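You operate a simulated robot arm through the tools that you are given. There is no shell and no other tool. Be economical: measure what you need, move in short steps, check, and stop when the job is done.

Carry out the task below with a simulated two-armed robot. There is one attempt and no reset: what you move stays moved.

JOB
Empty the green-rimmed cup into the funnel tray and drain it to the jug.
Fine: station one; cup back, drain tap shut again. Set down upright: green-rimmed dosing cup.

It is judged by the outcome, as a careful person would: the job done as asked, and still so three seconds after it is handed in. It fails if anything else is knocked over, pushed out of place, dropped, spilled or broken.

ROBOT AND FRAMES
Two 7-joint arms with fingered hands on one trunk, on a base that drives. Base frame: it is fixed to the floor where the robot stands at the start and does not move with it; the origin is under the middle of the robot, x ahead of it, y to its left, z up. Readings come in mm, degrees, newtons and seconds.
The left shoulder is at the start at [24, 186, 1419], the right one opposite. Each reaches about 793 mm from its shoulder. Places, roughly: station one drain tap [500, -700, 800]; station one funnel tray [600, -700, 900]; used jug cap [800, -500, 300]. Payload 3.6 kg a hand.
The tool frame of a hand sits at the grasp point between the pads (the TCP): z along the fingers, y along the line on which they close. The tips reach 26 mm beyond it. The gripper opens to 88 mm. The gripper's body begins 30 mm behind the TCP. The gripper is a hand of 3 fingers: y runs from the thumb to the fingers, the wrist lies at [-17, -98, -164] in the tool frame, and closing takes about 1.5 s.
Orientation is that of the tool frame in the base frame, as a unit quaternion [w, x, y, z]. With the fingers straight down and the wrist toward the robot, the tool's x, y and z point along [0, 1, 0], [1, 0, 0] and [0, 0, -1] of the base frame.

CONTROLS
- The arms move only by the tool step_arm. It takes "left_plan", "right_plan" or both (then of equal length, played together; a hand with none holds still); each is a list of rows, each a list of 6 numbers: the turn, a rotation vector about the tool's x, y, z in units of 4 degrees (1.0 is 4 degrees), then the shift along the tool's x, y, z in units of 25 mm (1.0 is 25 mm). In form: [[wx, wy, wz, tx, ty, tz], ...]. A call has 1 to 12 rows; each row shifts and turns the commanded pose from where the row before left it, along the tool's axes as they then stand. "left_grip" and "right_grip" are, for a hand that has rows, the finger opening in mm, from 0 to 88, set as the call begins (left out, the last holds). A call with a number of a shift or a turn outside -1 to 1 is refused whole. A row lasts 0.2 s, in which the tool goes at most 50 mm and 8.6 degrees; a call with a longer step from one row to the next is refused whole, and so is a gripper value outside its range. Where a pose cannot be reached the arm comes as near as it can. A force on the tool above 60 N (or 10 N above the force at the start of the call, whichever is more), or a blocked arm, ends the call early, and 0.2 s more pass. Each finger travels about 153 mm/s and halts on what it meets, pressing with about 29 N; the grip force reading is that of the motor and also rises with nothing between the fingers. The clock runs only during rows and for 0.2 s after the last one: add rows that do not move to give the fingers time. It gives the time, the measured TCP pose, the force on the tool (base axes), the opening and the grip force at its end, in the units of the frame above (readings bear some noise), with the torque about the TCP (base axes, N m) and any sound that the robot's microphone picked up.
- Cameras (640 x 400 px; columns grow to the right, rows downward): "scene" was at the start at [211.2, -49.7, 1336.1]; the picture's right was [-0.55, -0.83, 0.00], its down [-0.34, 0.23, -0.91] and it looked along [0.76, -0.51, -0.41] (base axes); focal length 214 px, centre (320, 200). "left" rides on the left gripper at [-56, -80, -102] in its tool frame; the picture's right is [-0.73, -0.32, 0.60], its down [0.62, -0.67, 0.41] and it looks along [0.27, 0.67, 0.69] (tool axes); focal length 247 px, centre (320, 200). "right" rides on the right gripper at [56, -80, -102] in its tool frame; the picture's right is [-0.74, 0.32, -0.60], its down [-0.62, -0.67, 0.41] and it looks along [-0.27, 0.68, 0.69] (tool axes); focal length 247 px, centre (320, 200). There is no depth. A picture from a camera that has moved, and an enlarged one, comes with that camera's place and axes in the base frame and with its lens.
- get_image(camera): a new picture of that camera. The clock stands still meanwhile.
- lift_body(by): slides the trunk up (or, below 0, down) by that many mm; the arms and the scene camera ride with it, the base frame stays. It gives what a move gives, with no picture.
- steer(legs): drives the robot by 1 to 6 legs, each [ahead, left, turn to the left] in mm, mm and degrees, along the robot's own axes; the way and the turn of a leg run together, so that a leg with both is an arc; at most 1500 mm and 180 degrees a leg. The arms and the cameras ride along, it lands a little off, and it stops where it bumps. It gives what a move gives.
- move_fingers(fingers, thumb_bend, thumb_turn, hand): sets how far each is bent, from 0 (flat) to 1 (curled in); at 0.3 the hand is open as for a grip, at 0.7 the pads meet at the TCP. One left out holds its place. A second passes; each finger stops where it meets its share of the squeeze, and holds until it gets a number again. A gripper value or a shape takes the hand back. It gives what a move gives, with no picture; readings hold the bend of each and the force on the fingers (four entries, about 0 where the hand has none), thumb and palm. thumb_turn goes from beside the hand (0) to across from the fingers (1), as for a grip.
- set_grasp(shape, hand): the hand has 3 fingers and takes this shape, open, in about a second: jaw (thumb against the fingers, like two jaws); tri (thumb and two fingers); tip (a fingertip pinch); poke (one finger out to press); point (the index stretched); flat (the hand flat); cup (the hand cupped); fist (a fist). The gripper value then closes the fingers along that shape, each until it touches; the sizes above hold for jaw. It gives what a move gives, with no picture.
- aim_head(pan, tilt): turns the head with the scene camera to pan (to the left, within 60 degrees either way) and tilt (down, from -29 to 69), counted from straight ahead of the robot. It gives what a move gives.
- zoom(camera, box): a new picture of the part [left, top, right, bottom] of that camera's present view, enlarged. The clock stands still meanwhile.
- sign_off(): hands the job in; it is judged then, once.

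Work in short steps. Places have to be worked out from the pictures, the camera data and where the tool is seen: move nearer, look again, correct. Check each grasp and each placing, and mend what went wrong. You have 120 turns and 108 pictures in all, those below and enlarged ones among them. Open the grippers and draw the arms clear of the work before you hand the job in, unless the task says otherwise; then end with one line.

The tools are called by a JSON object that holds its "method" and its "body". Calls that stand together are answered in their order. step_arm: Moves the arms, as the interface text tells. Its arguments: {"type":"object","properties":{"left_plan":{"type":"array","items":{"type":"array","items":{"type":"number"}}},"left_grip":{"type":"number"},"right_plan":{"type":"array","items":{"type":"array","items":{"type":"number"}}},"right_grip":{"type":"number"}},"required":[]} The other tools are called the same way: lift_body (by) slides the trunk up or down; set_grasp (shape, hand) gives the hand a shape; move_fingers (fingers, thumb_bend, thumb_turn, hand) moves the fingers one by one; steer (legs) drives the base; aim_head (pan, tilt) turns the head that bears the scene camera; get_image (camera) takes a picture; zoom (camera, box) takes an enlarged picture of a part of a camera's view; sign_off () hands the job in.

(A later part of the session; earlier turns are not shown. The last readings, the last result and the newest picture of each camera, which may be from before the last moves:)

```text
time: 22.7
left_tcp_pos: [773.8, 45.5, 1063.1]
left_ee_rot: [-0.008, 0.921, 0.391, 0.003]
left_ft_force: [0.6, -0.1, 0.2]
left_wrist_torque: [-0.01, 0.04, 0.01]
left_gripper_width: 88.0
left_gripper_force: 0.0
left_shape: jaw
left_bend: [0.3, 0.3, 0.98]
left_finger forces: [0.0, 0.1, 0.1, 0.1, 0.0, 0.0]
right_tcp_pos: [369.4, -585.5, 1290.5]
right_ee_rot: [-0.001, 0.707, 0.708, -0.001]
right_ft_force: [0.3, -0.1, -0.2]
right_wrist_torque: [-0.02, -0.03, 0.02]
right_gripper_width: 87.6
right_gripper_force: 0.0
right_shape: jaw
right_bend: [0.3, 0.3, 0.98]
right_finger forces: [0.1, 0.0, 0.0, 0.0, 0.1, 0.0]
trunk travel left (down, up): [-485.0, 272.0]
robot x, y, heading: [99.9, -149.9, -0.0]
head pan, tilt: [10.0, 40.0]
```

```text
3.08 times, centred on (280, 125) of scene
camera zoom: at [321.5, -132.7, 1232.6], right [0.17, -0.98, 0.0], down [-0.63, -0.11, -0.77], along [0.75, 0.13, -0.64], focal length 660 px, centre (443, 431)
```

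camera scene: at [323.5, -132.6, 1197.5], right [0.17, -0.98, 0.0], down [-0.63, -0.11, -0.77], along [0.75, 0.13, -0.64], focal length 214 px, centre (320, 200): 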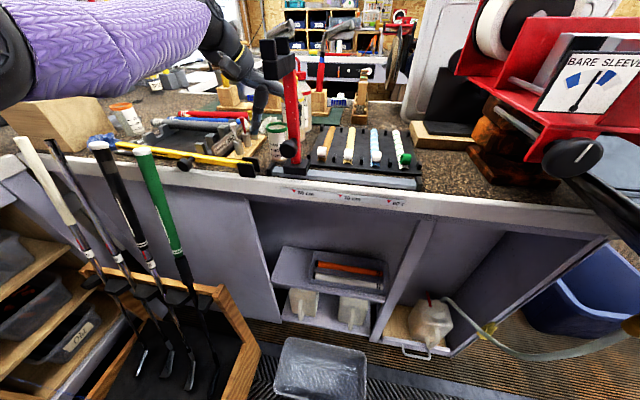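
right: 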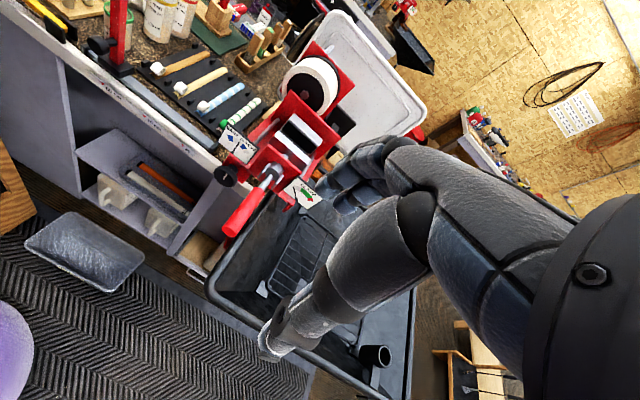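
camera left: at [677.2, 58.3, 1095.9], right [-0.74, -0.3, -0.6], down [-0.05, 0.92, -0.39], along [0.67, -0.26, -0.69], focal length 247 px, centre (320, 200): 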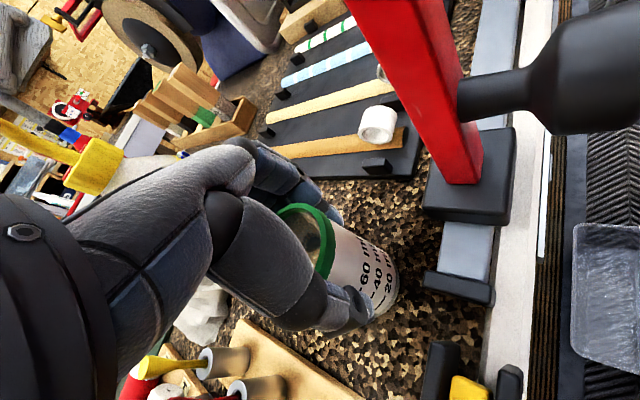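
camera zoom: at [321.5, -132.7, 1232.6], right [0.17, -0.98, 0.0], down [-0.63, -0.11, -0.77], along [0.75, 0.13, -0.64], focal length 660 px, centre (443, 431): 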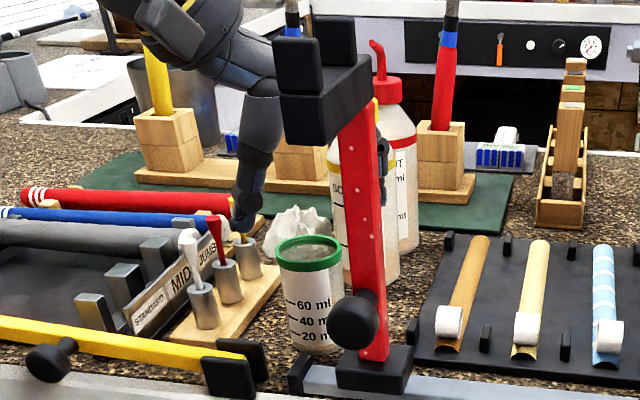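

The cup is at about [771, 50], unmoved apart from a few millimetres. I'll shift the hand 5 mm toward the loaded finger and 5 mm back toward the thumb, then regrip slightly lower.

{"method": "step_arm", "body": {"left_plan": [[0, 0, 0, 0.24, -0.2, 0], [0, 0, 0, 0, 0, 0]]}}

{"method": "lift_body", "body": {"by": -73}}

{"method": "step_arm", "body": {"left_plan": [[0, 0, 0, 0, 0, 0], [0, 0, 0, 0, 0, 0], [0, 0, 0, 0, 0, 0], [0, 0, 0, 0, 0, 0], [0, 0, 0, 0, 0, 0], [0, 0, 0, 0, 0, 0], [0, 0, 0, 0, 0, 0], [0, 0, 0, 0, 0, 0]], "left_grip": 30}}

{"method": "zoom", "body": {"camera": "left", "box": [220, 130, 440, 330]}}

{"method": "zoom", "body": {"camera": "scene", "box": [220, 60, 340, 190]}}

```text
time: 23.3
left_tcp_pos: [774.4, 53.6, 1063.0]
left_ee_rot: [-0.009, 0.921, 0.39, 0.002]
left_ft_force: [0.0, -0.5, 0.1]
left_wrist_torque: [0.01, -0.02, 0.0]
left_gripper_width: 87.9
left_gripper_force: 0.1
left_shape: jaw
left_bend: [0.3, 0.3, 0.98]
left_finger forces: [0.1, 0.0, 0.0, 0.0, 0.0, 0.0]
right_tcp_pos: [369.3, -584.2, 1289.7]
right_ee_rot: [0.001, 0.707, 0.707, -0.001]
right_ft_force: [0.5, 0.3, -0.2]
right_wrist_torque: [0.04, 0.0, -0.01]
right_gripper_width: 87.6
right_gripper_force: 0.0
right_shape: jaw
right_bend: [0.3, 0.3, 0.98]
right_finger forces: [0.1, 0.1, 0.1, 0.0, 0.0, 0.0]
trunk travel left (down, up): [-485.0, 272.0]
robot x, y, heading: [99.0, -146.9, 0.0]
head pan, tilt: [10.0, 40.0]
```

```text
time: 24.4
left_tcp_pos: [773.4, 53.9, 990.8]
left_ee_rot: [-0.009, 0.92, 0.391, 0.002]
left_ft_force: [-0.4, 0.8, 0.1]
left_wrist_torque: [-0.07, -0.01, -0.01]
left_gripper_width: 87.9
left_gripper_force: 0.1
left_shape: jaw
left_bend: [0.3, 0.3, 0.98]
left_finger forces: [0.0, 0.1, 0.0, 0.0, 0.0, 0.1]
right_tcp_pos: [369.2, -584.3, 1217.5]
right_ee_rot: [0.0, 0.707, 0.707, 0.001]
right_ft_force: [0.4, -0.4, -0.4]
right_wrist_torque: [0.0, -0.01, -0.01]
right_gripper_width: 87.8
right_gripper_force: 0.0
right_shape: jaw
right_bend: [0.3, 0.3, 0.98]
right_finger forces: [0.0, 0.0, 0.1, 0.0, 0.1, 0.0]
trunk travel left (down, up): [-412.0, 345.0]
robot x, y, heading: [99.8, -149.0, 0.1]
head pan, tilt: [10.0, 40.0]
```

```text
time: 26.2
left_tcp_pos: [774.1, 54.6, 989.8]
left_ee_rot: [-0.009, 0.921, 0.39, 0.002]
left_ft_force: [-0.5, -0.3, 0.8]
left_wrist_torque: [-0.02, 0.02, -0.02]
left_gripper_width: 38.4
left_gripper_force: 29.0
left_shape: jaw
left_bend: [0.53, 0.63, 1.0]
left_finger forces: [15.9, 11.5, 0.1, 0.0, 27.2, 0.0]
right_tcp_pos: [369.1, -585.2, 1217.1]
right_ee_rot: [0.001, 0.707, 0.707, 0.0]
right_ft_force: [-0.3, -0.3, 0.3]
right_wrist_torque: [-0.02, 0.02, 0.0]
right_gripper_width: 87.7
right_gripper_force: 0.0
right_shape: jaw
right_bend: [0.3, 0.3, 0.98]
right_finger forces: [0.0, 0.0, 0.0, 0.1, 0.1, 0.1]
trunk travel left (down, up): [-412.0, 345.0]
robot x, y, heading: [99.5, -147.2, -0.1]
head pan, tilt: [10.0, 40.0]
```

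```text
2.00 times, centred on (330, 230) of left
camera zoom: at [677.8, 66.2, 1092.7], right [-0.74, -0.3, -0.6], down [-0.05, 0.92, -0.39], along [0.67, -0.26, -0.69], focal length 494 px, centre (300, 140)
```

zoom: 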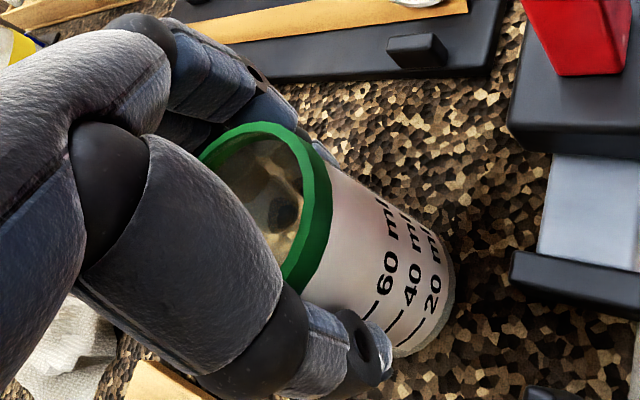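

```text
3.08 times, centred on (280, 125) of scene
camera zoom: at [327.2, -132.6, 1156.2], right [0.17, -0.98, 0.0], down [-0.63, -0.11, -0.77], along [0.75, 0.13, -0.64], focal length 660 px, centre (443, 431)
```

zoom: 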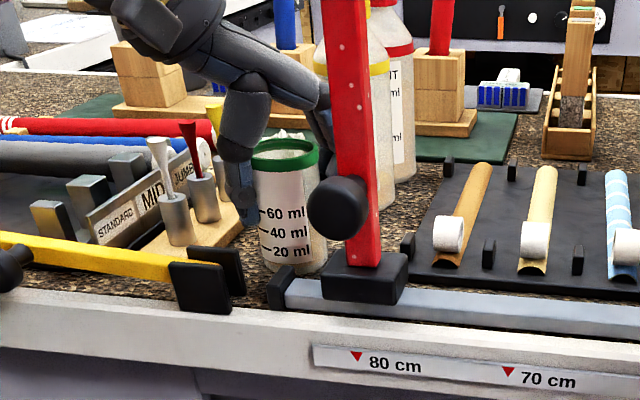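

Now both fingers (16 and 11 N) and the thumb (27 N) share the load, with the cup centred. I'll do a small test lift.

{"method": "lift_body", "body": {"by": 25}}

{"method": "zoom", "body": {"camera": "scene", "box": [220, 60, 340, 190]}}

```text
time: 26.9
left_tcp_pos: [774.6, 53.0, 1014.5]
left_ee_rot: [-0.008, 0.921, 0.391, 0.002]
left_ft_force: [0.4, -0.3, -0.7]
left_wrist_torque: [0.02, 0.0, -0.01]
left_gripper_width: 38.5
left_gripper_force: 29.2
left_shape: jaw
left_bend: [0.53, 0.63, 1.0]
left_finger forces: [15.4, 12.0, 0.0, 0.0, 27.0, 0.1]
right_tcp_pos: [369.8, -584.3, 1241.3]
right_ee_rot: [0.0, 0.707, 0.707, 0.0]
right_ft_force: [0.3, 0.4, 0.8]
right_wrist_torque: [0.03, 0.01, -0.02]
right_gripper_width: 88.0
right_gripper_force: 0.1
right_shape: jaw
right_bend: [0.3, 0.3, 0.98]
right_finger forces: [0.0, 0.0, 0.0, 0.1, 0.0, 0.0]
trunk travel left (down, up): [-437.0, 320.0]
robot x, y, heading: [101.4, -150.6, -0.0]
head pan, tilt: [10.0, 40.0]
```

```text
3.08 times, centred on (280, 125) of scene
camera zoom: at [325.5, -132.6, 1182.4], right [0.17, -0.98, 0.0], down [-0.63, -0.11, -0.77], along [0.75, 0.13, -0.64], focal length 660 px, centre (443, 431)
```

zoom: 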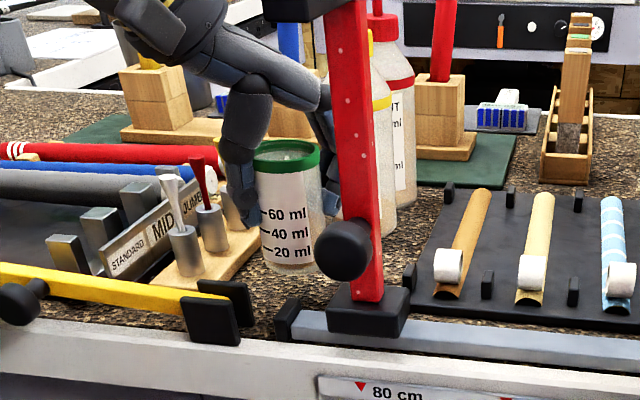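

The cup is held. I'll raise it well clear of everything with the trunk, then retract the arm slowly.

{"method": "lift_body", "body": {"by": 240}}

{"method": "step_arm", "body": {"left_plan": [[0, 0, 0, -0.3, -0.3, 0], [0, 0, 0, -0.48, -0.5, 0], [0, 0, 0, -0.48, -0.5, 0], [0, 0, 0, -0.48, -0.5, 0], [0, 0, 0, -0.48, -0.5, 0], [0, 0, 0, -0.48, -0.5, 0], [0, 0, 0, -0.48, -0.5, 0], [0, 0, 0, -0.48, -0.5, 0], [0, 0, 0, -0.48, -0.5, 0], [0, 0, 0, -0.48, -0.5, 0], [0, 0, 0, -0.48, -0.5, 0], [0, 0, 0, -0.3, -0.3, 0]]}}

{"method": "get_image", "body": {"camera": "left"}}

```text
time: 29.4
left_tcp_pos: [773.4, 53.3, 1261.6]
left_ee_rot: [-0.007, 0.92, 0.392, 0.008]
left_ft_force: [0.9, 0.6, -0.9]
left_wrist_torque: [-0.02, 0.03, -0.01]
left_gripper_width: 38.5
left_gripper_force: 28.9
left_shape: jaw
left_bend: [0.53, 0.63, 1.0]
left_finger forces: [15.4, 12.3, 0.2, 0.1, 27.0, 0.0]
right_tcp_pos: [370.2, -584.5, 1482.0]
right_ee_rot: [0.0, 0.707, 0.707, 0.0]
right_ft_force: [-0.5, -0.5, 0.4]
right_wrist_torque: [0.01, -0.01, -0.02]
right_gripper_width: 87.6
right_gripper_force: 0.1
right_shape: jaw
right_bend: [0.3, 0.3, 0.98]
right_finger forces: [0.0, 0.0, 0.0, 0.1, 0.0, 0.0]
trunk travel left (down, up): [-677.0, 80.0]
robot x, y, heading: [98.1, -147.9, 0.2]
head pan, tilt: [10.0, 40.0]
```

```text
time: 32.0
left_tcp_pos: [577.3, 54.5, 1259.8]
left_ee_rot: [-0.007, 0.92, 0.391, 0.008]
left_ft_force: [0.7, -0.2, -0.9]
left_wrist_torque: [0.01, -0.01, 0.01]
left_gripper_width: 38.5
left_gripper_force: 29.4
left_shape: jaw
left_bend: [0.53, 0.63, 1.0]
left_finger forces: [14.9, 12.5, 0.0, 0.1, 26.8, 0.0]
right_tcp_pos: [368.9, -585.5, 1481.9]
right_ee_rot: [0.001, 0.707, 0.707, -0.001]
right_ft_force: [0.6, 0.2, -0.2]
right_wrist_torque: [-0.02, -0.03, -0.01]
right_gripper_width: 87.7
right_gripper_force: 0.1
right_shape: jaw
right_bend: [0.3, 0.3, 0.98]
right_finger forces: [0.0, 0.1, 0.1, 0.1, 0.0, 0.0]
trunk travel left (down, up): [-677.0, 80.0]
robot x, y, heading: [96.1, -151.4, 0.1]
head pan, tilt: [10.0, 40.0]
```

```text
72 pictures are left
camera left: at [479.9, 66.2, 1361.5], right [-0.73, -0.3, -0.61], down [-0.04, 0.92, -0.4], along [0.68, -0.26, -0.69], focal length 247 px, centre (320, 200)
```

left: 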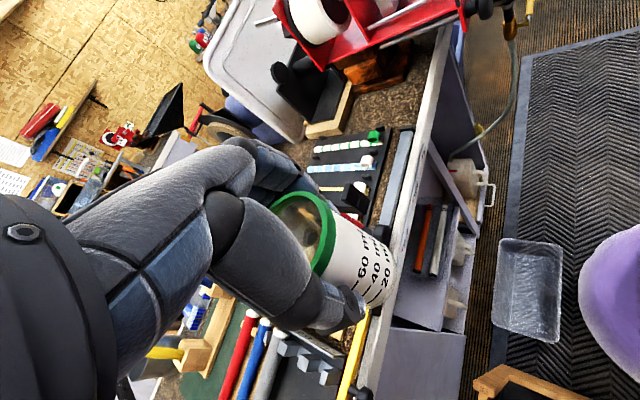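

The cup is steady. I'll retract 60 mm more so the cup passes in front of the vise, back off 110, and drive right in legs.

{"method": "step_arm", "body": {"left_plan": [[0, 0, 0, -0.3, -0.3, 0], [0, 0, 0, -0.45, -0.47, 0], [0, 0, 0, -0.45, -0.47, 0], [0, 0, 0, -0.35, -0.36, 0]]}}

{"method": "steer", "body": {"legs": [[-60, 0, 0], [-50, 0, 0]]}}

{"method": "steer", "body": {"legs": [[0, -180, 0], [0, -180, 0], [0, -180, 0], [0, -160, 0]]}}

{"method": "aim_head", "body": {"pan": 0, "tilt": 45}}

{"method": "get_image", "body": {"camera": "scene"}}

{"method": "get_image", "body": {"camera": "left"}}

```text
time: 33.0
left_tcp_pos: [522.1, 52.4, 1259.3]
left_ee_rot: [-0.007, 0.92, 0.391, 0.008]
left_ft_force: [0.3, -0.8, 0.4]
left_wrist_torque: [0.02, -0.02, -0.01]
left_gripper_width: 38.2
left_gripper_force: 29.2
left_shape: jaw
left_bend: [0.53, 0.63, 1.0]
left_finger forces: [14.9, 12.6, 0.0, 0.0, 26.9, 0.0]
right_tcp_pos: [368.5, -584.7, 1482.5]
right_ee_rot: [0.0, 0.707, 0.707, 0.0]
right_ft_force: [0.8, 0.1, 0.6]
right_wrist_torque: [0.0, -0.02, -0.01]
right_gripper_width: 87.6
right_gripper_force: 0.1
right_shape: jaw
right_bend: [0.3, 0.3, 0.98]
right_finger forces: [0.1, 0.0, 0.0, 0.0, 0.0, 0.0]
trunk travel left (down, up): [-677.0, 80.0]
robot x, y, heading: [97.8, -151.5, -0.0]
head pan, tilt: [10.0, 40.0]
```

```text
time: 34.5
left_tcp_pos: [417.3, 52.5, 1258.2]
left_ee_rot: [-0.007, 0.92, 0.391, 0.006]
left_ft_force: [0.8, -0.1, -1.2]
left_wrist_torque: [0.0, -0.02, 0.0]
left_gripper_width: 38.3
left_gripper_force: 28.8
left_shape: jaw
left_bend: [0.53, 0.63, 1.0]
left_finger forces: [14.9, 12.5, 0.1, 0.0, 26.8, 0.0]
right_tcp_pos: [262.3, -584.4, 1482.2]
right_ee_rot: [-0.001, 0.707, 0.707, -0.001]
right_ft_force: [-1.3, 0.1, 0.0]
right_wrist_torque: [-0.01, 0.01, -0.03]
right_gripper_width: 88.0
right_gripper_force: 0.1
right_shape: jaw
right_bend: [0.3, 0.3, 0.98]
right_finger forces: [0.1, 0.1, 0.0, 0.0, 0.0, 0.0]
trunk travel left (down, up): [-677.0, 80.0]
robot x, y, heading: [-5.6, -149.4, 0.1]
head pan, tilt: [10.0, 40.0]
```

```text
time: 39.2
left_tcp_pos: [415.2, -644.1, 1259.4]
left_ee_rot: [-0.006, 0.92, 0.392, 0.007]
left_ft_force: [0.9, -0.2, -0.7]
left_wrist_torque: [0.0, -0.02, 0.0]
left_gripper_width: 38.6
left_gripper_force: 29.2
left_shape: jaw
left_bend: [0.53, 0.63, 1.0]
left_finger forces: [14.9, 12.7, 0.0, 0.0, 26.9, 0.0]
right_tcp_pos: [262.2, -1282.8, 1482.9]
right_ee_rot: [0.001, 0.707, 0.707, -0.001]
right_ft_force: [-0.6, 0.7, -0.5]
right_wrist_torque: [-0.01, -0.01, 0.0]
right_gripper_width: 87.7
right_gripper_force: 0.0
right_shape: jaw
right_bend: [0.3, 0.3, 0.98]
right_finger forces: [0.1, 0.1, 0.0, 0.0, 0.0, 0.0]
trunk travel left (down, up): [-677.0, 80.0]
robot x, y, heading: [-6.7, -848.0, 0.1]
head pan, tilt: [10.0, 40.0]
```

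```text
time: 40.0
left_tcp_pos: [415.7, -648.4, 1261.0]
left_ee_rot: [-0.007, 0.92, 0.392, 0.008]
left_ft_force: [0.1, 0.1, -1.3]
left_wrist_torque: [-0.01, 0.01, -0.04]
left_gripper_width: 38.4
left_gripper_force: 28.6
left_shape: jaw
left_bend: [0.53, 0.63, 1.0]
left_finger forces: [14.8, 12.8, 0.1, 0.0, 26.9, 0.0]
right_tcp_pos: [262.4, -1285.1, 1481.1]
right_ee_rot: [0.0, 0.706, 0.708, 0.001]
right_ft_force: [-0.3, -1.1, 0.9]
right_wrist_torque: [0.0, 0.02, -0.02]
right_gripper_width: 87.7
right_gripper_force: 0.1
right_shape: jaw
right_bend: [0.3, 0.3, 0.98]
right_finger forces: [0.0, 0.0, 0.0, 0.0, 0.1, 0.0]
trunk travel left (down, up): [-677.0, 80.0]
robot x, y, heading: [-8.8, -847.1, 0.3]
head pan, tilt: [0.0, 45.0]
```

```text
71 pictures are left
camera scene: at [205.6, -848.7, 1421.1], right [0.0, -1.0, 0.0], down [-0.71, 0.0, -0.71], along [0.71, 0.0, -0.71], focal length 214 px, centre (320, 200)
```

scene: 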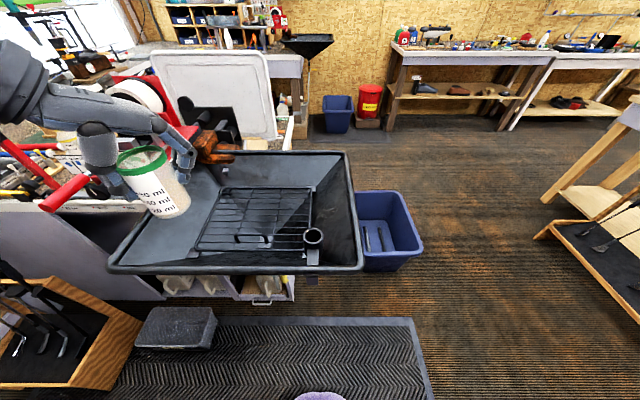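

```text
70 pictures are left
camera left: at [317.8, -635.7, 1361.6], right [-0.73, -0.3, -0.61], down [-0.05, 0.92, -0.39], along [0.68, -0.26, -0.69], focal length 247 px, centre (320, 200)
```

left: 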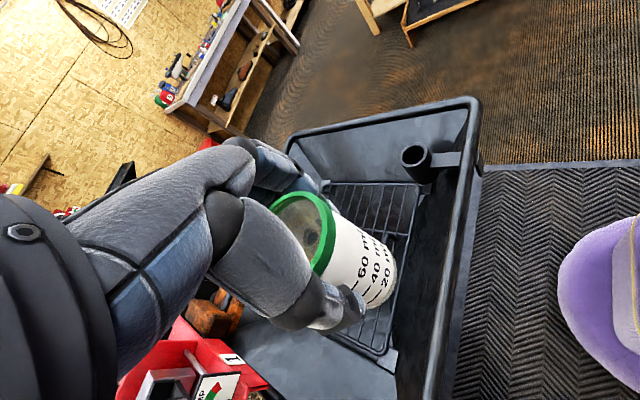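

I can see the whole tray now. Its rim is at z≈1033, spanning x 405–817 and y −430…−928, and the cup is full and steady. I'll extend over the middle of the tray.

{"method": "step_arm", "body": {"left_plan": [[0, 0, 0, 0.25, 0.4, 0], [0, 0, 0, 0.36, 0.57, 0], [0, 0, 0, 0.36, 0.57, 0], [0, 0, 0, 0.36, 0.57, 0], [0, 0, 0, 0.36, 0.57, 0], [0, 0, 0, 0.36, 0.57, 0], [0, 0, 0, 0.36, 0.57, 0], [0, 0, 0, 0.36, 0.57, 0], [0, 0, 0, 0.36, 0.57, 0], [0, 0, 0, 0.36, 0.57, 0], [0, 0, 0, 0.36, 0.57, 0], [0, 0, 0, 0.25, 0.4, 0]]}}

{"method": "step_arm", "body": {"left_plan": [[0, 0, -0.7, 0, 0, 0], [0, 0, -0.8, 0, 0, 0], [0, 0, -0.8, 0, 0, 0], [0, 0, -0.9, 0, 0, 0], [0, 0, -1, 0, 0, 0], [0, 0, -1, 0, 0, 0], [0, 0, -1, 0, 0, 0], [0, 0, -1, 0, 0, 0], [0, 0, -1, 0, 0, 0], [0, 0, -1, 0, 0, 0], [0, 0, -0.8, 0, 0, 0], [0, 0, -0.7, 0, 0, 0]]}}

{"method": "get_image", "body": {"camera": "scene"}}

```text
time: 42.6
left_tcp_pos: [603.2, -685.4, 1261.3]
left_ee_rot: [-0.007, 0.92, 0.393, 0.008]
left_ft_force: [-0.6, -0.1, 0.3]
left_wrist_torque: [0.0, 0.01, -0.02]
left_gripper_width: 38.4
left_gripper_force: 29.1
left_shape: jaw
left_bend: [0.53, 0.63, 1.0]
left_finger forces: [14.7, 12.8, 0.1, 0.0, 26.9, 0.0]
right_tcp_pos: [262.9, -1283.9, 1481.8]
right_ee_rot: [0.0, 0.706, 0.709, 0.0]
right_ft_force: [-0.3, -0.7, -0.4]
right_wrist_torque: [-0.03, -0.02, 0.02]
right_gripper_width: 87.8
right_gripper_force: 0.1
right_shape: jaw
right_bend: [0.3, 0.3, 0.98]
right_finger forces: [0.0, 0.1, 0.0, 0.0, 0.1, 0.0]
trunk travel left (down, up): [-677.0, 80.0]
robot x, y, heading: [-5.8, -847.5, 0.2]
head pan, tilt: [0.0, 45.0]
```

```text
time: 45.2
left_tcp_pos: [602.8, -685.0, 1260.6]
left_ee_rot: [-0.004, 0.713, 0.701, 0.01]
left_ft_force: [0.0, 0.0, -1.2]
left_wrist_torque: [0.0, -0.04, -0.01]
left_gripper_width: 38.5
left_gripper_force: 28.7
left_shape: jaw
left_bend: [0.53, 0.63, 1.0]
left_finger forces: [14.6, 12.9, 0.0, 0.0, 26.7, 0.1]
right_tcp_pos: [263.0, -1284.6, 1481.1]
right_ee_rot: [0.0, 0.706, 0.709, 0.0]
right_ft_force: [-1.1, 0.8, 0.3]
right_wrist_torque: [-0.01, 0.0, 0.03]
right_gripper_width: 87.9
right_gripper_force: 0.1
right_shape: jaw
right_bend: [0.3, 0.3, 0.98]
right_finger forces: [0.0, 0.0, 0.1, 0.0, 0.1, 0.1]
trunk travel left (down, up): [-677.0, 80.0]
robot x, y, heading: [-8.5, -846.8, -0.1]
head pan, tilt: [0.0, 45.0]
```

```text
69 pictures are left
camera scene: at [205.6, -847.4, 1421.0], right [0.0, -1.0, 0.0], down [-0.71, 0.0, -0.71], along [0.71, 0.0, -0.71], focal length 214 px, centre (320, 200)
```

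scene: 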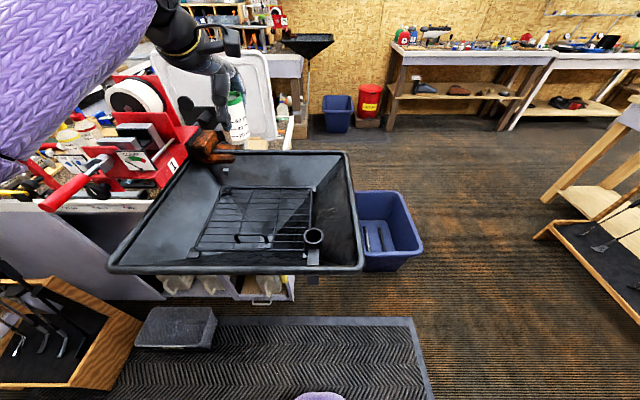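

The cup is centred over the tray. To keep the tilted wrist clear of the vise, I'll shift 75 mm right and slightly down, and then start the tilt.

{"method": "step_arm", "body": {"left_plan": [[0, 0, 0, -0.5, 0, 0.2], [0, 0, 0, -0.7, 0, 0.4], [0, 0, 0, -0.7, 0, 0.4], [0, 0, 0, -0.7, 0, 0.4], [0, 0, 0, -0.5, 0, 0.2], [0, -0.5, 0, 0, 0, 0], [0, -0.7, 0, 0, 0, 0], [0, -0.8, 0, 0, 0, 0], [0, -0.8, 0, 0, 0, 0], [0, -0.8, 0, 0, 0, 0], [0, -0.8, 0, 0, 0, 0], [0, -0.6, 0, 0, 0, 0]]}}

{"method": "get_image", "body": {"camera": "scene"}}

```text
time: 47.8
left_tcp_pos: [602.4, -760.6, 1219.0]
left_ee_rot: [0.119, 0.704, 0.691, -0.114]
left_ft_force: [-0.5, 0.5, -0.1]
left_wrist_torque: [0.0, -0.04, 0.0]
left_gripper_width: 38.2
left_gripper_force: 28.9
left_shape: jaw
left_bend: [0.53, 0.63, 1.0]
left_finger forces: [14.3, 13.3, 0.0, 0.1, 26.9, 0.0]
right_tcp_pos: [262.1, -1284.6, 1482.6]
right_ee_rot: [0.0, 0.706, 0.709, 0.0]
right_ft_force: [-0.1, -0.4, -0.2]
right_wrist_torque: [0.01, 0.0, 0.0]
right_gripper_width: 87.9
right_gripper_force: 0.1
right_shape: jaw
right_bend: [0.3, 0.3, 0.98]
right_finger forces: [0.0, 0.1, 0.0, 0.0, 0.1, 0.1]
trunk travel left (down, up): [-677.0, 80.0]
robot x, y, heading: [-9.0, -846.7, 0.2]
head pan, tilt: [0.0, 45.0]
```

```text
68 pictures are left
camera scene: at [205.6, -847.2, 1421.0], right [0.0, -1.0, 0.0], down [-0.71, 0.0, -0.71], along [0.71, 0.0, -0.71], focal length 214 px, centre (320, 200)
```

scene: 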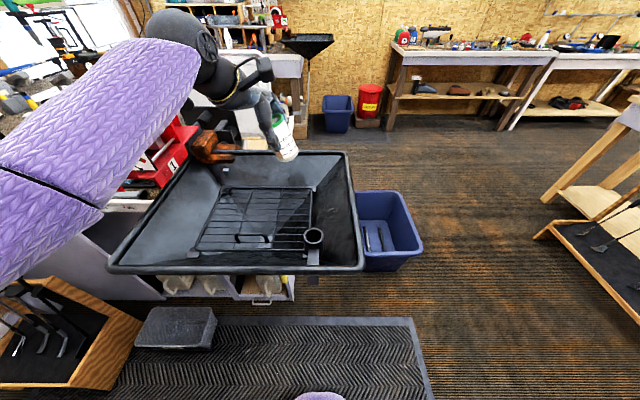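

The tilt tracks well, now at about 20°. I'll continue to about 68°.

{"method": "step_arm", "body": {"left_plan": [[0, -1, 0, 0, 0, 0], [0, -1, 0, 0, 0, 0], [0, -1, 0, 0, 0, 0], [0, -1, 0, 0, 0, 0], [0, -1, 0, 0, 0, 0], [0, -1, 0, 0, 0, 0], [0, -1, 0, 0, 0, 0], [0, -1, 0, 0, 0, 0], [0, -1, 0, 0, 0, 0], [0, -1, 0, 0, 0, 0], [0, -1, 0, 0, 0, 0], [0, -1, 0, 0, 0, 0]]}}

{"method": "get_image", "body": {"camera": "scene"}}

{"method": "get_image", "body": {"camera": "left"}}

```text
time: 50.4
left_tcp_pos: [602.1, -759.5, 1220.5]
left_ee_rot: [0.39, 0.597, 0.583, -0.39]
left_ft_force: [-0.3, -0.4, -0.5]
left_wrist_torque: [0.03, -0.03, -0.01]
left_gripper_width: 38.3
left_gripper_force: 29.0
left_shape: jaw
left_bend: [0.53, 0.63, 1.0]
left_finger forces: [14.0, 13.8, 0.0, 0.0, 26.7, 0.1]
right_tcp_pos: [263.5, -1284.5, 1482.8]
right_ee_rot: [0.0, 0.706, 0.708, 0.0]
right_ft_force: [0.4, -0.3, 0.7]
right_wrist_torque: [0.01, -0.01, 0.01]
right_gripper_width: 87.7
right_gripper_force: 0.0
right_shape: jaw
right_bend: [0.3, 0.3, 0.98]
right_finger forces: [0.0, 0.0, 0.0, 0.0, 0.1, 0.1]
trunk travel left (down, up): [-677.0, 80.0]
robot x, y, heading: [-8.5, -850.6, 0.1]
head pan, tilt: [0.0, 45.0]
```

```text
67 pictures are left
camera scene: at [205.8, -847.3, 1421.0], right [0.0, -1.0, 0.0], down [-0.71, 0.0, -0.71], along [0.71, 0.0, -0.71], focal length 214 px, centre (320, 200)
```

scene: 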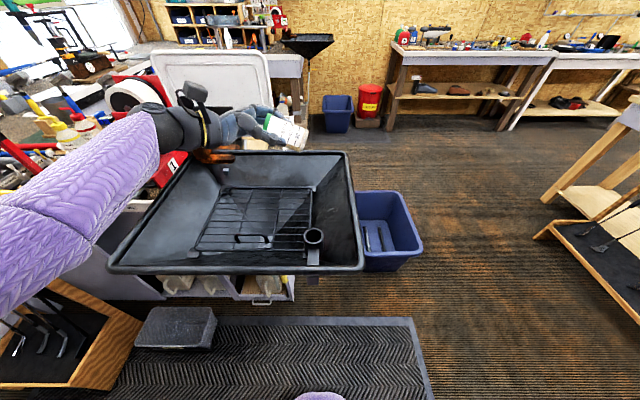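

```text
66 pictures are left
camera left: at [523.2, -688.6, 1310.5], right [-0.34, -0.83, 0.44], down [-0.66, -0.12, -0.74], along [0.67, -0.54, -0.51], focal length 247 px, centre (320, 200)
```

left: 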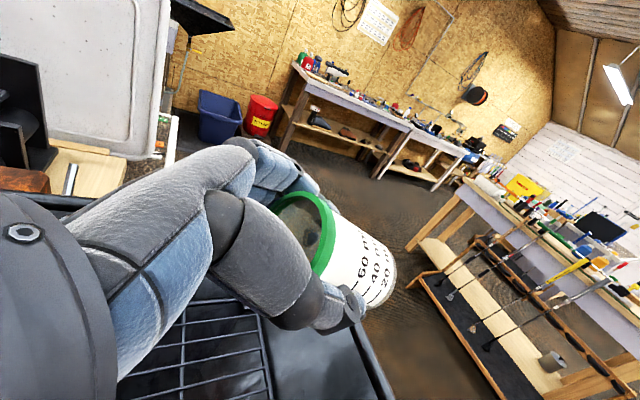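

It's at about 68° with no contact. I'll continue to about 100° and check arm clearance near the vise.

{"method": "step_arm", "body": {"left_plan": [[0, -1, 0, 0, 0, 0], [0, -1, 0, 0, 0, 0], [0, -1, 0, 0, 0, 0], [0, -1, 0, 0, 0, 0], [0, -1, 0, 0, 0, 0], [0, -1, 0, 0, 0, 0], [0, -1, 0, 0, 0, 0], [0, -1, 0, 0, 0, 0]]}}

{"method": "get_image", "body": {"camera": "scene"}}

{"method": "get_image", "body": {"camera": "left"}}

```text
time: 52.2
left_tcp_pos: [594.6, -763.1, 1228.2]
left_ee_rot: [-0.535, -0.466, -0.454, 0.54]
left_ft_force: [-0.2, 0.3, -0.1]
left_wrist_torque: [0.02, -0.01, 0.01]
left_gripper_width: 38.3
left_gripper_force: 29.3
left_shape: jaw
left_bend: [0.53, 0.63, 1.0]
left_finger forces: [14.0, 13.8, 0.1, 0.0, 26.8, 0.0]
left hand out of reach, approached as far as the arm can: row 7, 8
right_tcp_pos: [262.7, -1285.4, 1482.4]
right_ee_rot: [0.0, 0.706, 0.708, 0.0]
right_ft_force: [0.3, -0.2, 0.0]
right_wrist_torque: [0.02, 0.0, -0.05]
right_gripper_width: 87.7
right_gripper_force: 0.1
right_shape: jaw
right_bend: [0.3, 0.3, 0.98]
right_finger forces: [0.0, 0.1, 0.1, 0.0, 0.1, 0.0]
trunk travel left (down, up): [-677.0, 80.0]
robot x, y, heading: [-8.5, -849.2, 0.0]
head pan, tilt: [0.0, 45.0]
```

```text
65 pictures are left
camera scene: at [205.4, -847.6, 1421.1], right [0.0, -1.0, 0.0], down [-0.71, 0.0, -0.71], along [0.71, 0.0, -0.71], focal length 214 px, centre (320, 200)
```

scene: 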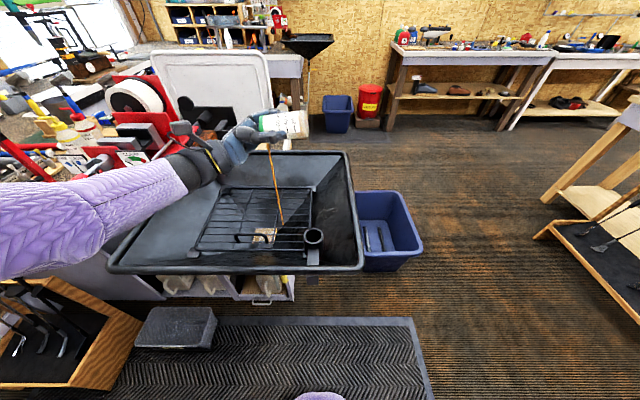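

```text
64 pictures are left
camera left: at [516.2, -653.6, 1267.8], right [-0.33, -0.47, 0.82], down [-0.67, -0.49, -0.56], along [0.66, -0.73, -0.15], focal length 247 px, centre (320, 200)
```

left: 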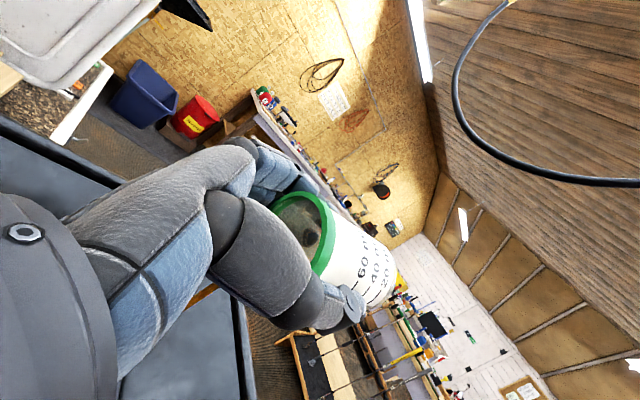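

Liquid is streaming into the tray. The arm is near its limit at ~98°, so I'll pull the hand back 50 mm and tilt further to empty it fully.

{"method": "step_arm", "body": {"left_plan": [[0, 0, 0, 0, 0, 0], [0, 0, 0, 0, 0, 0], [0, 0, 0, 0, 0, 0], [0, 0, 0, 0, -0.5, 0], [0, 0, 0, 0, -0.7, 0], [0, 0, 0, 0, -0.7, 0], [0, -1, 0, 0, 0, 0], [0, -1, 0, 0, 0, 0], [0, -1, 0, 0, 0, 0], [0, -1, 0, 0, 0, 0], [0, -1, 0, 0, 0, 0]]}}

{"method": "get_image", "body": {"camera": "scene"}}

```text
time: 54.6
left_tcp_pos: [546.5, -762.2, 1226.9]
left_ee_rot: [-0.606, -0.366, -0.353, 0.613]
left_ft_force: [0.2, -0.2, 0.5]
left_wrist_torque: [-0.02, 0.03, -0.01]
left_gripper_width: 38.3
left_gripper_force: 29.1
left_shape: jaw
left_bend: [0.53, 0.63, 1.0]
left_finger forces: [14.0, 13.9, 0.0, 0.1, 26.6, 0.0]
right_tcp_pos: [262.8, -1284.4, 1482.0]
right_ee_rot: [-0.001, 0.706, 0.708, 0.0]
right_ft_force: [-0.7, 0.0, 0.2]
right_wrist_torque: [0.0, 0.01, -0.04]
right_gripper_width: 87.7
right_gripper_force: 0.1
right_shape: jaw
right_bend: [0.3, 0.3, 0.98]
right_finger forces: [0.0, 0.0, 0.0, 0.1, 0.0, 0.2]
trunk travel left (down, up): [-677.0, 80.0]
robot x, y, heading: [-7.9, -851.6, 0.1]
head pan, tilt: [0.0, 45.0]
```

```text
63 pictures are left
camera scene: at [205.8, -847.3, 1421.0], right [0.0, -1.0, 0.0], down [-0.71, 0.0, -0.71], along [0.71, 0.0, -0.71], focal length 214 px, centre (320, 200)
```

scene: 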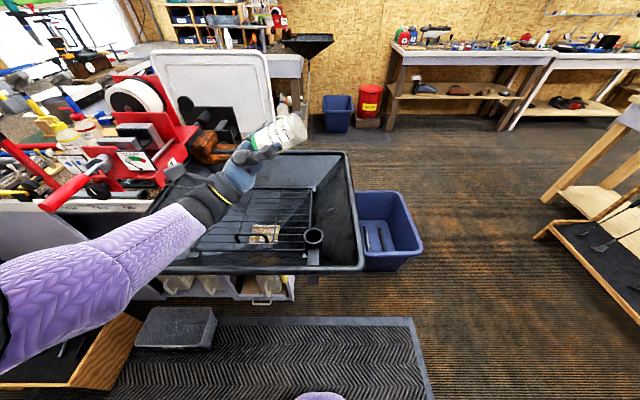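

It's at ~118° and the stream has stopped, with a pool in the tray. I'll hold two seconds more and zoom on the cup and pool.

{"method": "step_arm", "body": {"left_plan": [[0, -0.5, 0, 0, 0, 0], [0, -0.5, 0, 0, 0, 0], [0, 0, 0, 0, 0, 0], [0, 0, 0, 0, 0, 0], [0, 0, 0, 0, 0, 0], [0, 0, 0, 0, 0, 0], [0, 0, 0, 0, 0, 0], [0, 0, 0, 0, 0, 0], [0, 0, 0, 0, 0, 0], [0, 0, 0, 0, 0, 0]]}}

{"method": "zoom", "body": {"camera": "scene", "box": [200, 90, 360, 280]}}

{"method": "zoom", "body": {"camera": "left", "box": [220, 150, 420, 330]}}

```text
time: 56.8
left_tcp_pos: [545.4, -763.3, 1228.4]
left_ee_rot: [-0.617, -0.343, -0.333, 0.625]
left_ft_force: [-1.2, 0.6, 0.2]
left_wrist_torque: [-0.02, -0.02, 0.02]
left_gripper_width: 38.4
left_gripper_force: 29.1
left_shape: jaw
left_bend: [0.53, 0.63, 1.0]
left_finger forces: [14.0, 13.8, 0.0, 0.0, 26.8, 0.0]
right_tcp_pos: [262.6, -1283.8, 1481.5]
right_ee_rot: [0.0, 0.706, 0.708, -0.001]
right_ft_force: [0.3, -0.5, -0.3]
right_wrist_torque: [-0.01, -0.03, 0.0]
right_gripper_width: 87.8
right_gripper_force: 0.0
right_shape: jaw
right_bend: [0.3, 0.3, 0.98]
right_finger forces: [0.0, 0.0, 0.0, 0.0, 0.1, 0.1]
trunk travel left (down, up): [-677.0, 80.0]
robot x, y, heading: [-5.8, -848.6, 0.4]
head pan, tilt: [0.0, 45.0]
```

```text
2.11 times, centred on (280, 185) of scene
camera zoom: at [205.6, -847.3, 1421.0], right [0.0, -1.0, 0.0], down [-0.71, 0.0, -0.71], along [0.71, 0.0, -0.71], focal length 452 px, centre (404, 232)
```

zoom: 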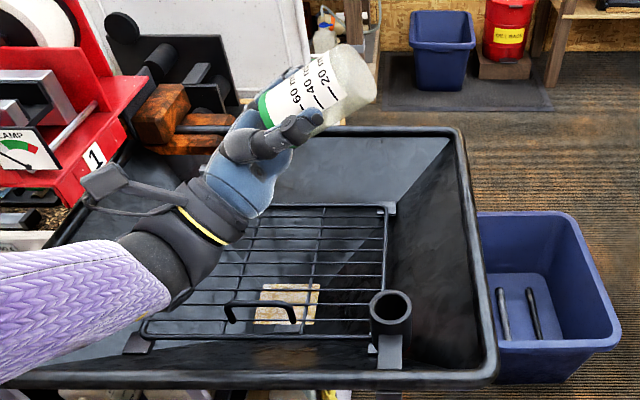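

```text
2.22 times, centred on (320, 240) of left
camera zoom: at [468.1, -646.4, 1219.8], right [-0.33, -0.1, 0.94], down [-0.67, -0.67, -0.3], along [0.66, -0.73, 0.15], focal length 549 px, centre (320, 111)
```

zoom: 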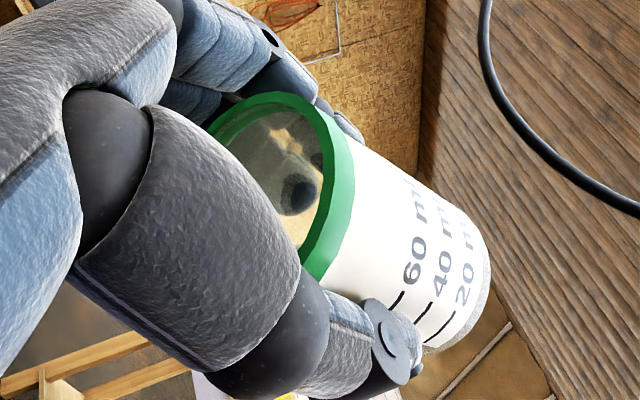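

The cup is empty and the liquid sits in the tray sump. I'll rotate the cup back upright over the tray.

{"method": "step_arm", "body": {"left_plan": [[0, 1, 0, 0, 0, 0], [0, 1, 0, 0, 0, 0], [0, 1, 0, 0, 0, 0], [0, 1, 0, 0, 0, 0], [0, 1, 0, 0, 0, 0], [0, 1, 0, 0, 0, 0], [0, 1, 0, 0, 0, 0], [0, 1, 0, 0, 0, 0], [0, 1, 0, 0, 0, 0], [0, 1, 0, 0, 0, 0], [0, 1, 0, 0, 0, 0], [0, 1, 0, 0, 0, 0]]}}

{"method": "step_arm", "body": {"left_plan": [[0, 1, 0, 0, 0, 0], [0, 1, 0, 0, 0, 0], [0, 1, 0, 0, 0, 0], [0, 1, 0, 0, 0, 0], [0, 1, 0, 0, 0, 0], [0, 1, 0, 0, 0, 0], [0, 1, 0, 0, 0, 0], [0, 1, 0, 0, 0, 0], [0, 1, 0, 0, 0, 0], [0, 1, 0, 0, 0, 0], [0, 1, 0, 0, 0, 0], [0, 1, 0, 0, 0, 0]]}}

{"method": "step_arm", "body": {"left_plan": [[0, 1, 0, 0, 0, 0], [0, 1, 0, 0, 0, 0], [0, 1, 0, 0, 0, 0], [0, 1, 0, 0, 0, 0], [0, 1, 0, 0, 0, 0], [0, 0.8, 0, 0, 0, 0]]}}

{"method": "get_image", "body": {"camera": "scene"}}

```text
time: 59.4
left_tcp_pos: [609.0, -763.6, 1179.9]
left_ee_rot: [0.428, 0.569, 0.554, -0.432]
left_ft_force: [0.4, -0.2, -0.6]
left_wrist_torque: [0.01, 0.01, 0.0]
left_gripper_width: 38.2
left_gripper_force: 28.6
left_shape: jaw
left_bend: [0.53, 0.63, 1.0]
left_finger forces: [13.8, 14.2, 0.0, 0.0, 26.7, 0.0]
left hand out of reach, approached as far as the arm can: row 1, 2, 3, 4, 5, 6, 7, 8, 9, 10, 11, 12
right_tcp_pos: [263.9, -1284.6, 1481.9]
right_ee_rot: [0.001, 0.706, 0.708, 0.0]
right_ft_force: [0.7, -0.1, -0.3]
right_wrist_torque: [-0.02, 0.02, -0.01]
right_gripper_width: 88.0
right_gripper_force: 0.0
right_shape: jaw
right_bend: [0.3, 0.3, 0.98]
right_finger forces: [0.0, 0.0, 0.1, 0.1, 0.0, 0.0]
trunk travel left (down, up): [-677.0, 80.0]
robot x, y, heading: [-8.3, -853.8, 0.2]
head pan, tilt: [0.0, 45.0]
```

```text
time: 62.0
left_tcp_pos: [653.6, -768.4, 1155.8]
left_ee_rot: [0.166, 0.695, 0.681, -0.161]
left_ft_force: [-0.3, 0.0, -0.7]
left_wrist_torque: [0.0, -0.03, 0.02]
left_gripper_width: 38.3
left_gripper_force: 28.8
left_shape: jaw
left_bend: [0.53, 0.63, 1.0]
left_finger forces: [13.4, 14.6, 0.1, 0.0, 26.6, 0.1]
left hand out of reach, approached as far as the arm can: row 1, 2, 3, 4, 5, 6, 7, 8, 9, 11
right_tcp_pos: [262.8, -1284.2, 1481.9]
right_ee_rot: [0.001, 0.706, 0.708, 0.0]
right_ft_force: [-0.3, 0.5, 0.8]
right_wrist_torque: [0.02, 0.04, -0.02]
right_gripper_width: 87.8
right_gripper_force: 0.1
right_shape: jaw
right_bend: [0.3, 0.3, 0.98]
right_finger forces: [0.0, 0.1, 0.0, 0.0, 0.1, 0.0]
trunk travel left (down, up): [-677.0, 80.0]
robot x, y, heading: [-9.3, -849.7, 0.1]
head pan, tilt: [0.0, 45.0]
```

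```text
time: 63.4
left_tcp_pos: [654.0, -767.2, 1155.1]
left_ee_rot: [0.026, 0.713, 0.7, -0.02]
left_ft_force: [0.1, 0.3, 0.4]
left_wrist_torque: [0.02, -0.03, -0.01]
left_gripper_width: 38.0
left_gripper_force: 28.7
left_shape: jaw
left_bend: [0.53, 0.63, 1.0]
left_finger forces: [13.3, 14.8, 0.0, 0.0, 26.7, 0.1]
left hand out of reach, approached as far as the arm can: row 2
right_tcp_pos: [262.2, -1284.8, 1482.1]
right_ee_rot: [0.0, 0.706, 0.708, 0.0]
right_ft_force: [-0.1, 0.2, -0.3]
right_wrist_torque: [-0.06, 0.01, 0.01]
right_gripper_width: 87.9
right_gripper_force: 0.0
right_shape: jaw
right_bend: [0.3, 0.3, 0.98]
right_finger forces: [0.1, 0.0, 0.1, 0.0, 0.0, 0.0]
trunk travel left (down, up): [-677.0, 80.0]
robot x, y, heading: [-7.3, -850.6, 0.4]
head pan, tilt: [0.0, 45.0]
```

```text
60 pictures are left
camera scene: at [205.6, -847.6, 1421.1], right [0.0, -1.0, 0.0], down [-0.71, 0.0, -0.71], along [0.71, 0.0, -0.71], focal length 214 px, centre (320, 200)
```

scene: 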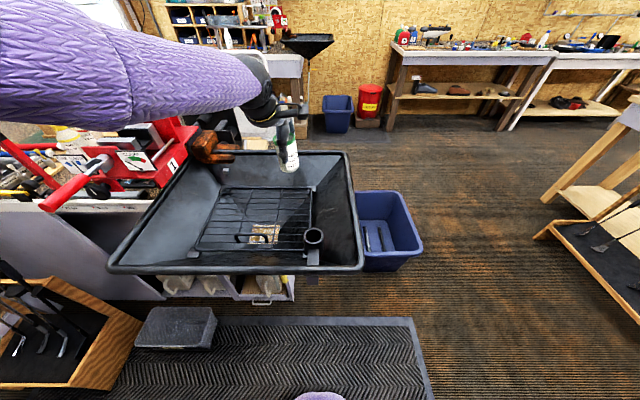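

Upright to within ~4° and empty. I'll finish levelling, raise to z≈1260, then retract.

{"method": "step_arm", "body": {"left_plan": [[0, 0.9, 0, 0, 0, -0.7], [0, 0, 0, 0, 0, -0.9], [0, 0, 0, 0, -0.6, -0.9], [0, 0, 0, 0, -0.9, -0.9], [0, 0, 0, 0, -0.9, -0.8], [0, 0, 0, 0, -0.9, 0], [0, 0, 0, 0, -0.9, 0], [0, 0, 0, 0, -0.9, 0], [0, 0, 0, 0, -0.9, 0], [0, 0, 0, 0, -0.9, 0], [0, 0, 0, 0, -0.9, 0], [0, 0, 0, 0, -0.9, 0]]}}

{"method": "step_arm", "body": {"left_plan": [[0, 0, 1, 0, 0, 0], [0, 0, 1, 0, 0, 0], [0, 0, 1, 0, 0, 0], [0, 0, 1, 0, 0, 0], [0, 0, 1, 0, 0, 0], [0, 0, 1, 0, 0, 0], [0, 0, 1, 0, 0, 0], [0, 0, 1, 0, 0, 0], [0, 0, 1, 0, 0, 0], [0, 0, 1, 0, 0, 0], [0, 0, 1, 0, 0, 0]]}}

{"method": "get_image", "body": {"camera": "scene"}}

```text
time: 66.0
left_tcp_pos: [644.3, -832.7, 1200.4]
left_ee_rot: [0.004, 0.713, 0.701, 0.003]
left_ft_force: [0.0, -0.3, -0.8]
left_wrist_torque: [0.02, -0.02, -0.03]
left_gripper_width: 38.3
left_gripper_force: 29.0
left_shape: jaw
left_bend: [0.53, 0.63, 1.0]
left_finger forces: [13.2, 15.1, 0.0, 0.1, 26.6, 0.1]
left hand out of reach, approached as far as the arm can: row 2, 3, 4, 5, 6, 7, 8, 9, 10, 11, 12
right_tcp_pos: [262.7, -1284.8, 1481.9]
right_ee_rot: [-0.001, 0.705, 0.709, 0.001]
right_ft_force: [0.0, 0.1, -0.4]
right_wrist_torque: [-0.04, 0.0, 0.02]
right_gripper_width: 87.7
right_gripper_force: 0.0
right_shape: jaw
right_bend: [0.3, 0.3, 0.98]
right_finger forces: [0.1, 0.0, 0.0, 0.0, 0.0, 0.0]
trunk travel left (down, up): [-677.0, 80.0]
robot x, y, heading: [-8.1, -849.7, -0.0]
head pan, tilt: [0.0, 45.0]
```

```text
time: 68.4
left_tcp_pos: [627.3, -828.7, 1203.1]
left_ee_rot: [0.002, 0.924, 0.382, 0.003]
left_ft_force: [0.6, 0.2, -1.0]
left_wrist_torque: [0.02, 0.01, 0.03]
left_gripper_width: 38.3
left_gripper_force: 29.4
left_shape: jaw
left_bend: [0.53, 0.63, 1.0]
left_finger forces: [13.0, 15.2, 0.0, 0.0, 26.8, 0.0]
left hand out of reach, approached as far as the arm can: row 8, 9, 10, 11
right_tcp_pos: [263.3, -1284.5, 1481.8]
right_ee_rot: [-0.001, 0.706, 0.708, 0.001]
right_ft_force: [-0.3, 0.3, 0.5]
right_wrist_torque: [-0.01, -0.02, 0.02]
right_gripper_width: 87.9
right_gripper_force: 0.1
right_shape: jaw
right_bend: [0.3, 0.3, 0.98]
right_finger forces: [0.0, 0.0, 0.0, 0.0, 0.0, 0.1]
trunk travel left (down, up): [-677.0, 80.0]
robot x, y, heading: [-6.7, -851.2, 0.3]
head pan, tilt: [0.0, 45.0]
```

```text
59 pictures are left
camera scene: at [205.7, -847.2, 1421.0], right [0.0, -1.0, 0.0], down [-0.71, 0.0, -0.71], along [0.71, 0.0, -0.71], focal length 214 px, centre (320, 200)
```

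scene: 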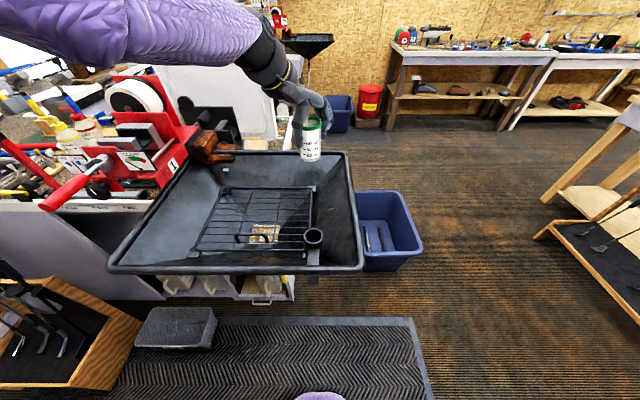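

The arm came back in a different elbow posture and is near a limit. I'll move the hand left and low over the tray to see if it frees up.

{"method": "step_arm", "body": {"left_plan": [[0, 0, 0, 0.5, -0.5, 0.2], [0, 0, 0, 0.5, -0.5, 0.2], [0, 0, 0, 0.5, -0.5, 0.2], [0, 0, 0, 0.5, -0.5, 0.2], [0, 0, 0, 0.5, -0.5, 0], [0, 0, 0, 0.5, -0.5, 0], [0, 0, 0, 0.5, -0.5, 0], [0, 0, 0, 0.5, -0.5, 0]]}}

{"method": "step_arm", "body": {"left_plan": [[0, 0, 0, -0.5, -0.5, 0], [0, 0, 0, -0.5, -0.5, 0], [0, 0, 0, -0.5, -0.5, 0], [0, 0, 0, -0.5, -0.5, 0]]}}

{"method": "get_image", "body": {"camera": "scene"}}

```text
time: 70.2
left_tcp_pos: [639.6, -689.2, 1179.2]
left_ee_rot: [0.003, 0.924, 0.383, 0.003]
left_ft_force: [0.2, 0.4, 0.0]
left_wrist_torque: [-0.02, 0.04, 0.01]
left_gripper_width: 38.2
left_gripper_force: 29.3
left_shape: jaw
left_bend: [0.53, 0.63, 1.0]
left_finger forces: [13.0, 15.3, 0.1, 0.0, 26.7, 0.0]
left hand out of reach, approached as far as the arm can: row 2, 5
right_tcp_pos: [263.2, -1284.7, 1482.1]
right_ee_rot: [0.0, 0.706, 0.708, 0.0]
right_ft_force: [-0.5, -0.8, -0.1]
right_wrist_torque: [0.02, 0.02, 0.0]
right_gripper_width: 87.7
right_gripper_force: 0.0
right_shape: jaw
right_bend: [0.3, 0.3, 0.98]
right_finger forces: [0.1, 0.0, 0.0, 0.0, 0.0, 0.0]
trunk travel left (down, up): [-677.0, 80.0]
robot x, y, heading: [-7.0, -852.2, 0.1]
head pan, tilt: [0.0, 45.0]
```

```text
time: 71.2
left_tcp_pos: [631.8, -691.9, 1159.3]
left_ee_rot: [0.003, 0.924, 0.383, 0.002]
left_ft_force: [0.0, -0.4, -0.4]
left_wrist_torque: [0.0, 0.02, 0.01]
left_gripper_width: 38.0
left_gripper_force: 29.3
left_shape: jaw
left_bend: [0.53, 0.63, 1.0]
left_finger forces: [12.8, 15.5, 0.0, 0.0, 26.6, 0.0]
left hand out of reach, approached as far as the arm can: row 1, 2, 3, 4
right_tcp_pos: [262.1, -1284.1, 1481.3]
right_ee_rot: [0.0, 0.706, 0.708, 0.001]
right_ft_force: [0.7, 0.5, -0.5]
right_wrist_torque: [-0.03, -0.01, 0.0]
right_gripper_width: 87.7
right_gripper_force: 0.1
right_shape: jaw
right_bend: [0.3, 0.3, 0.98]
right_finger forces: [0.0, 0.1, 0.0, 0.1, 0.0, 0.0]
trunk travel left (down, up): [-677.0, 80.0]
robot x, y, heading: [-8.8, -852.7, 0.3]
head pan, tilt: [0.0, 45.0]
```

```text
58 pictures are left
camera scene: at [205.6, -847.2, 1421.0], right [0.0, -1.0, 0.0], down [-0.71, 0.0, -0.71], along [0.71, 0.0, -0.71], focal length 214 px, centre (320, 200)
```

scene: 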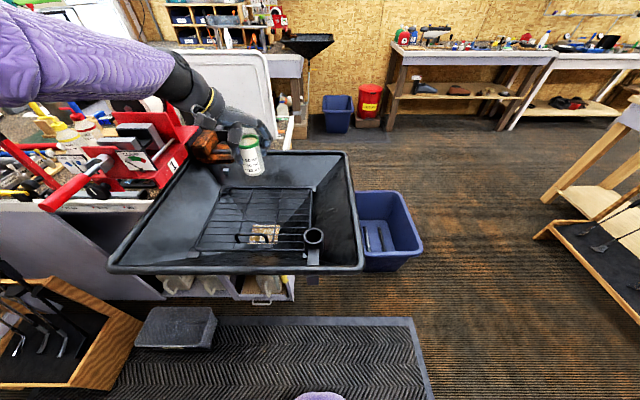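

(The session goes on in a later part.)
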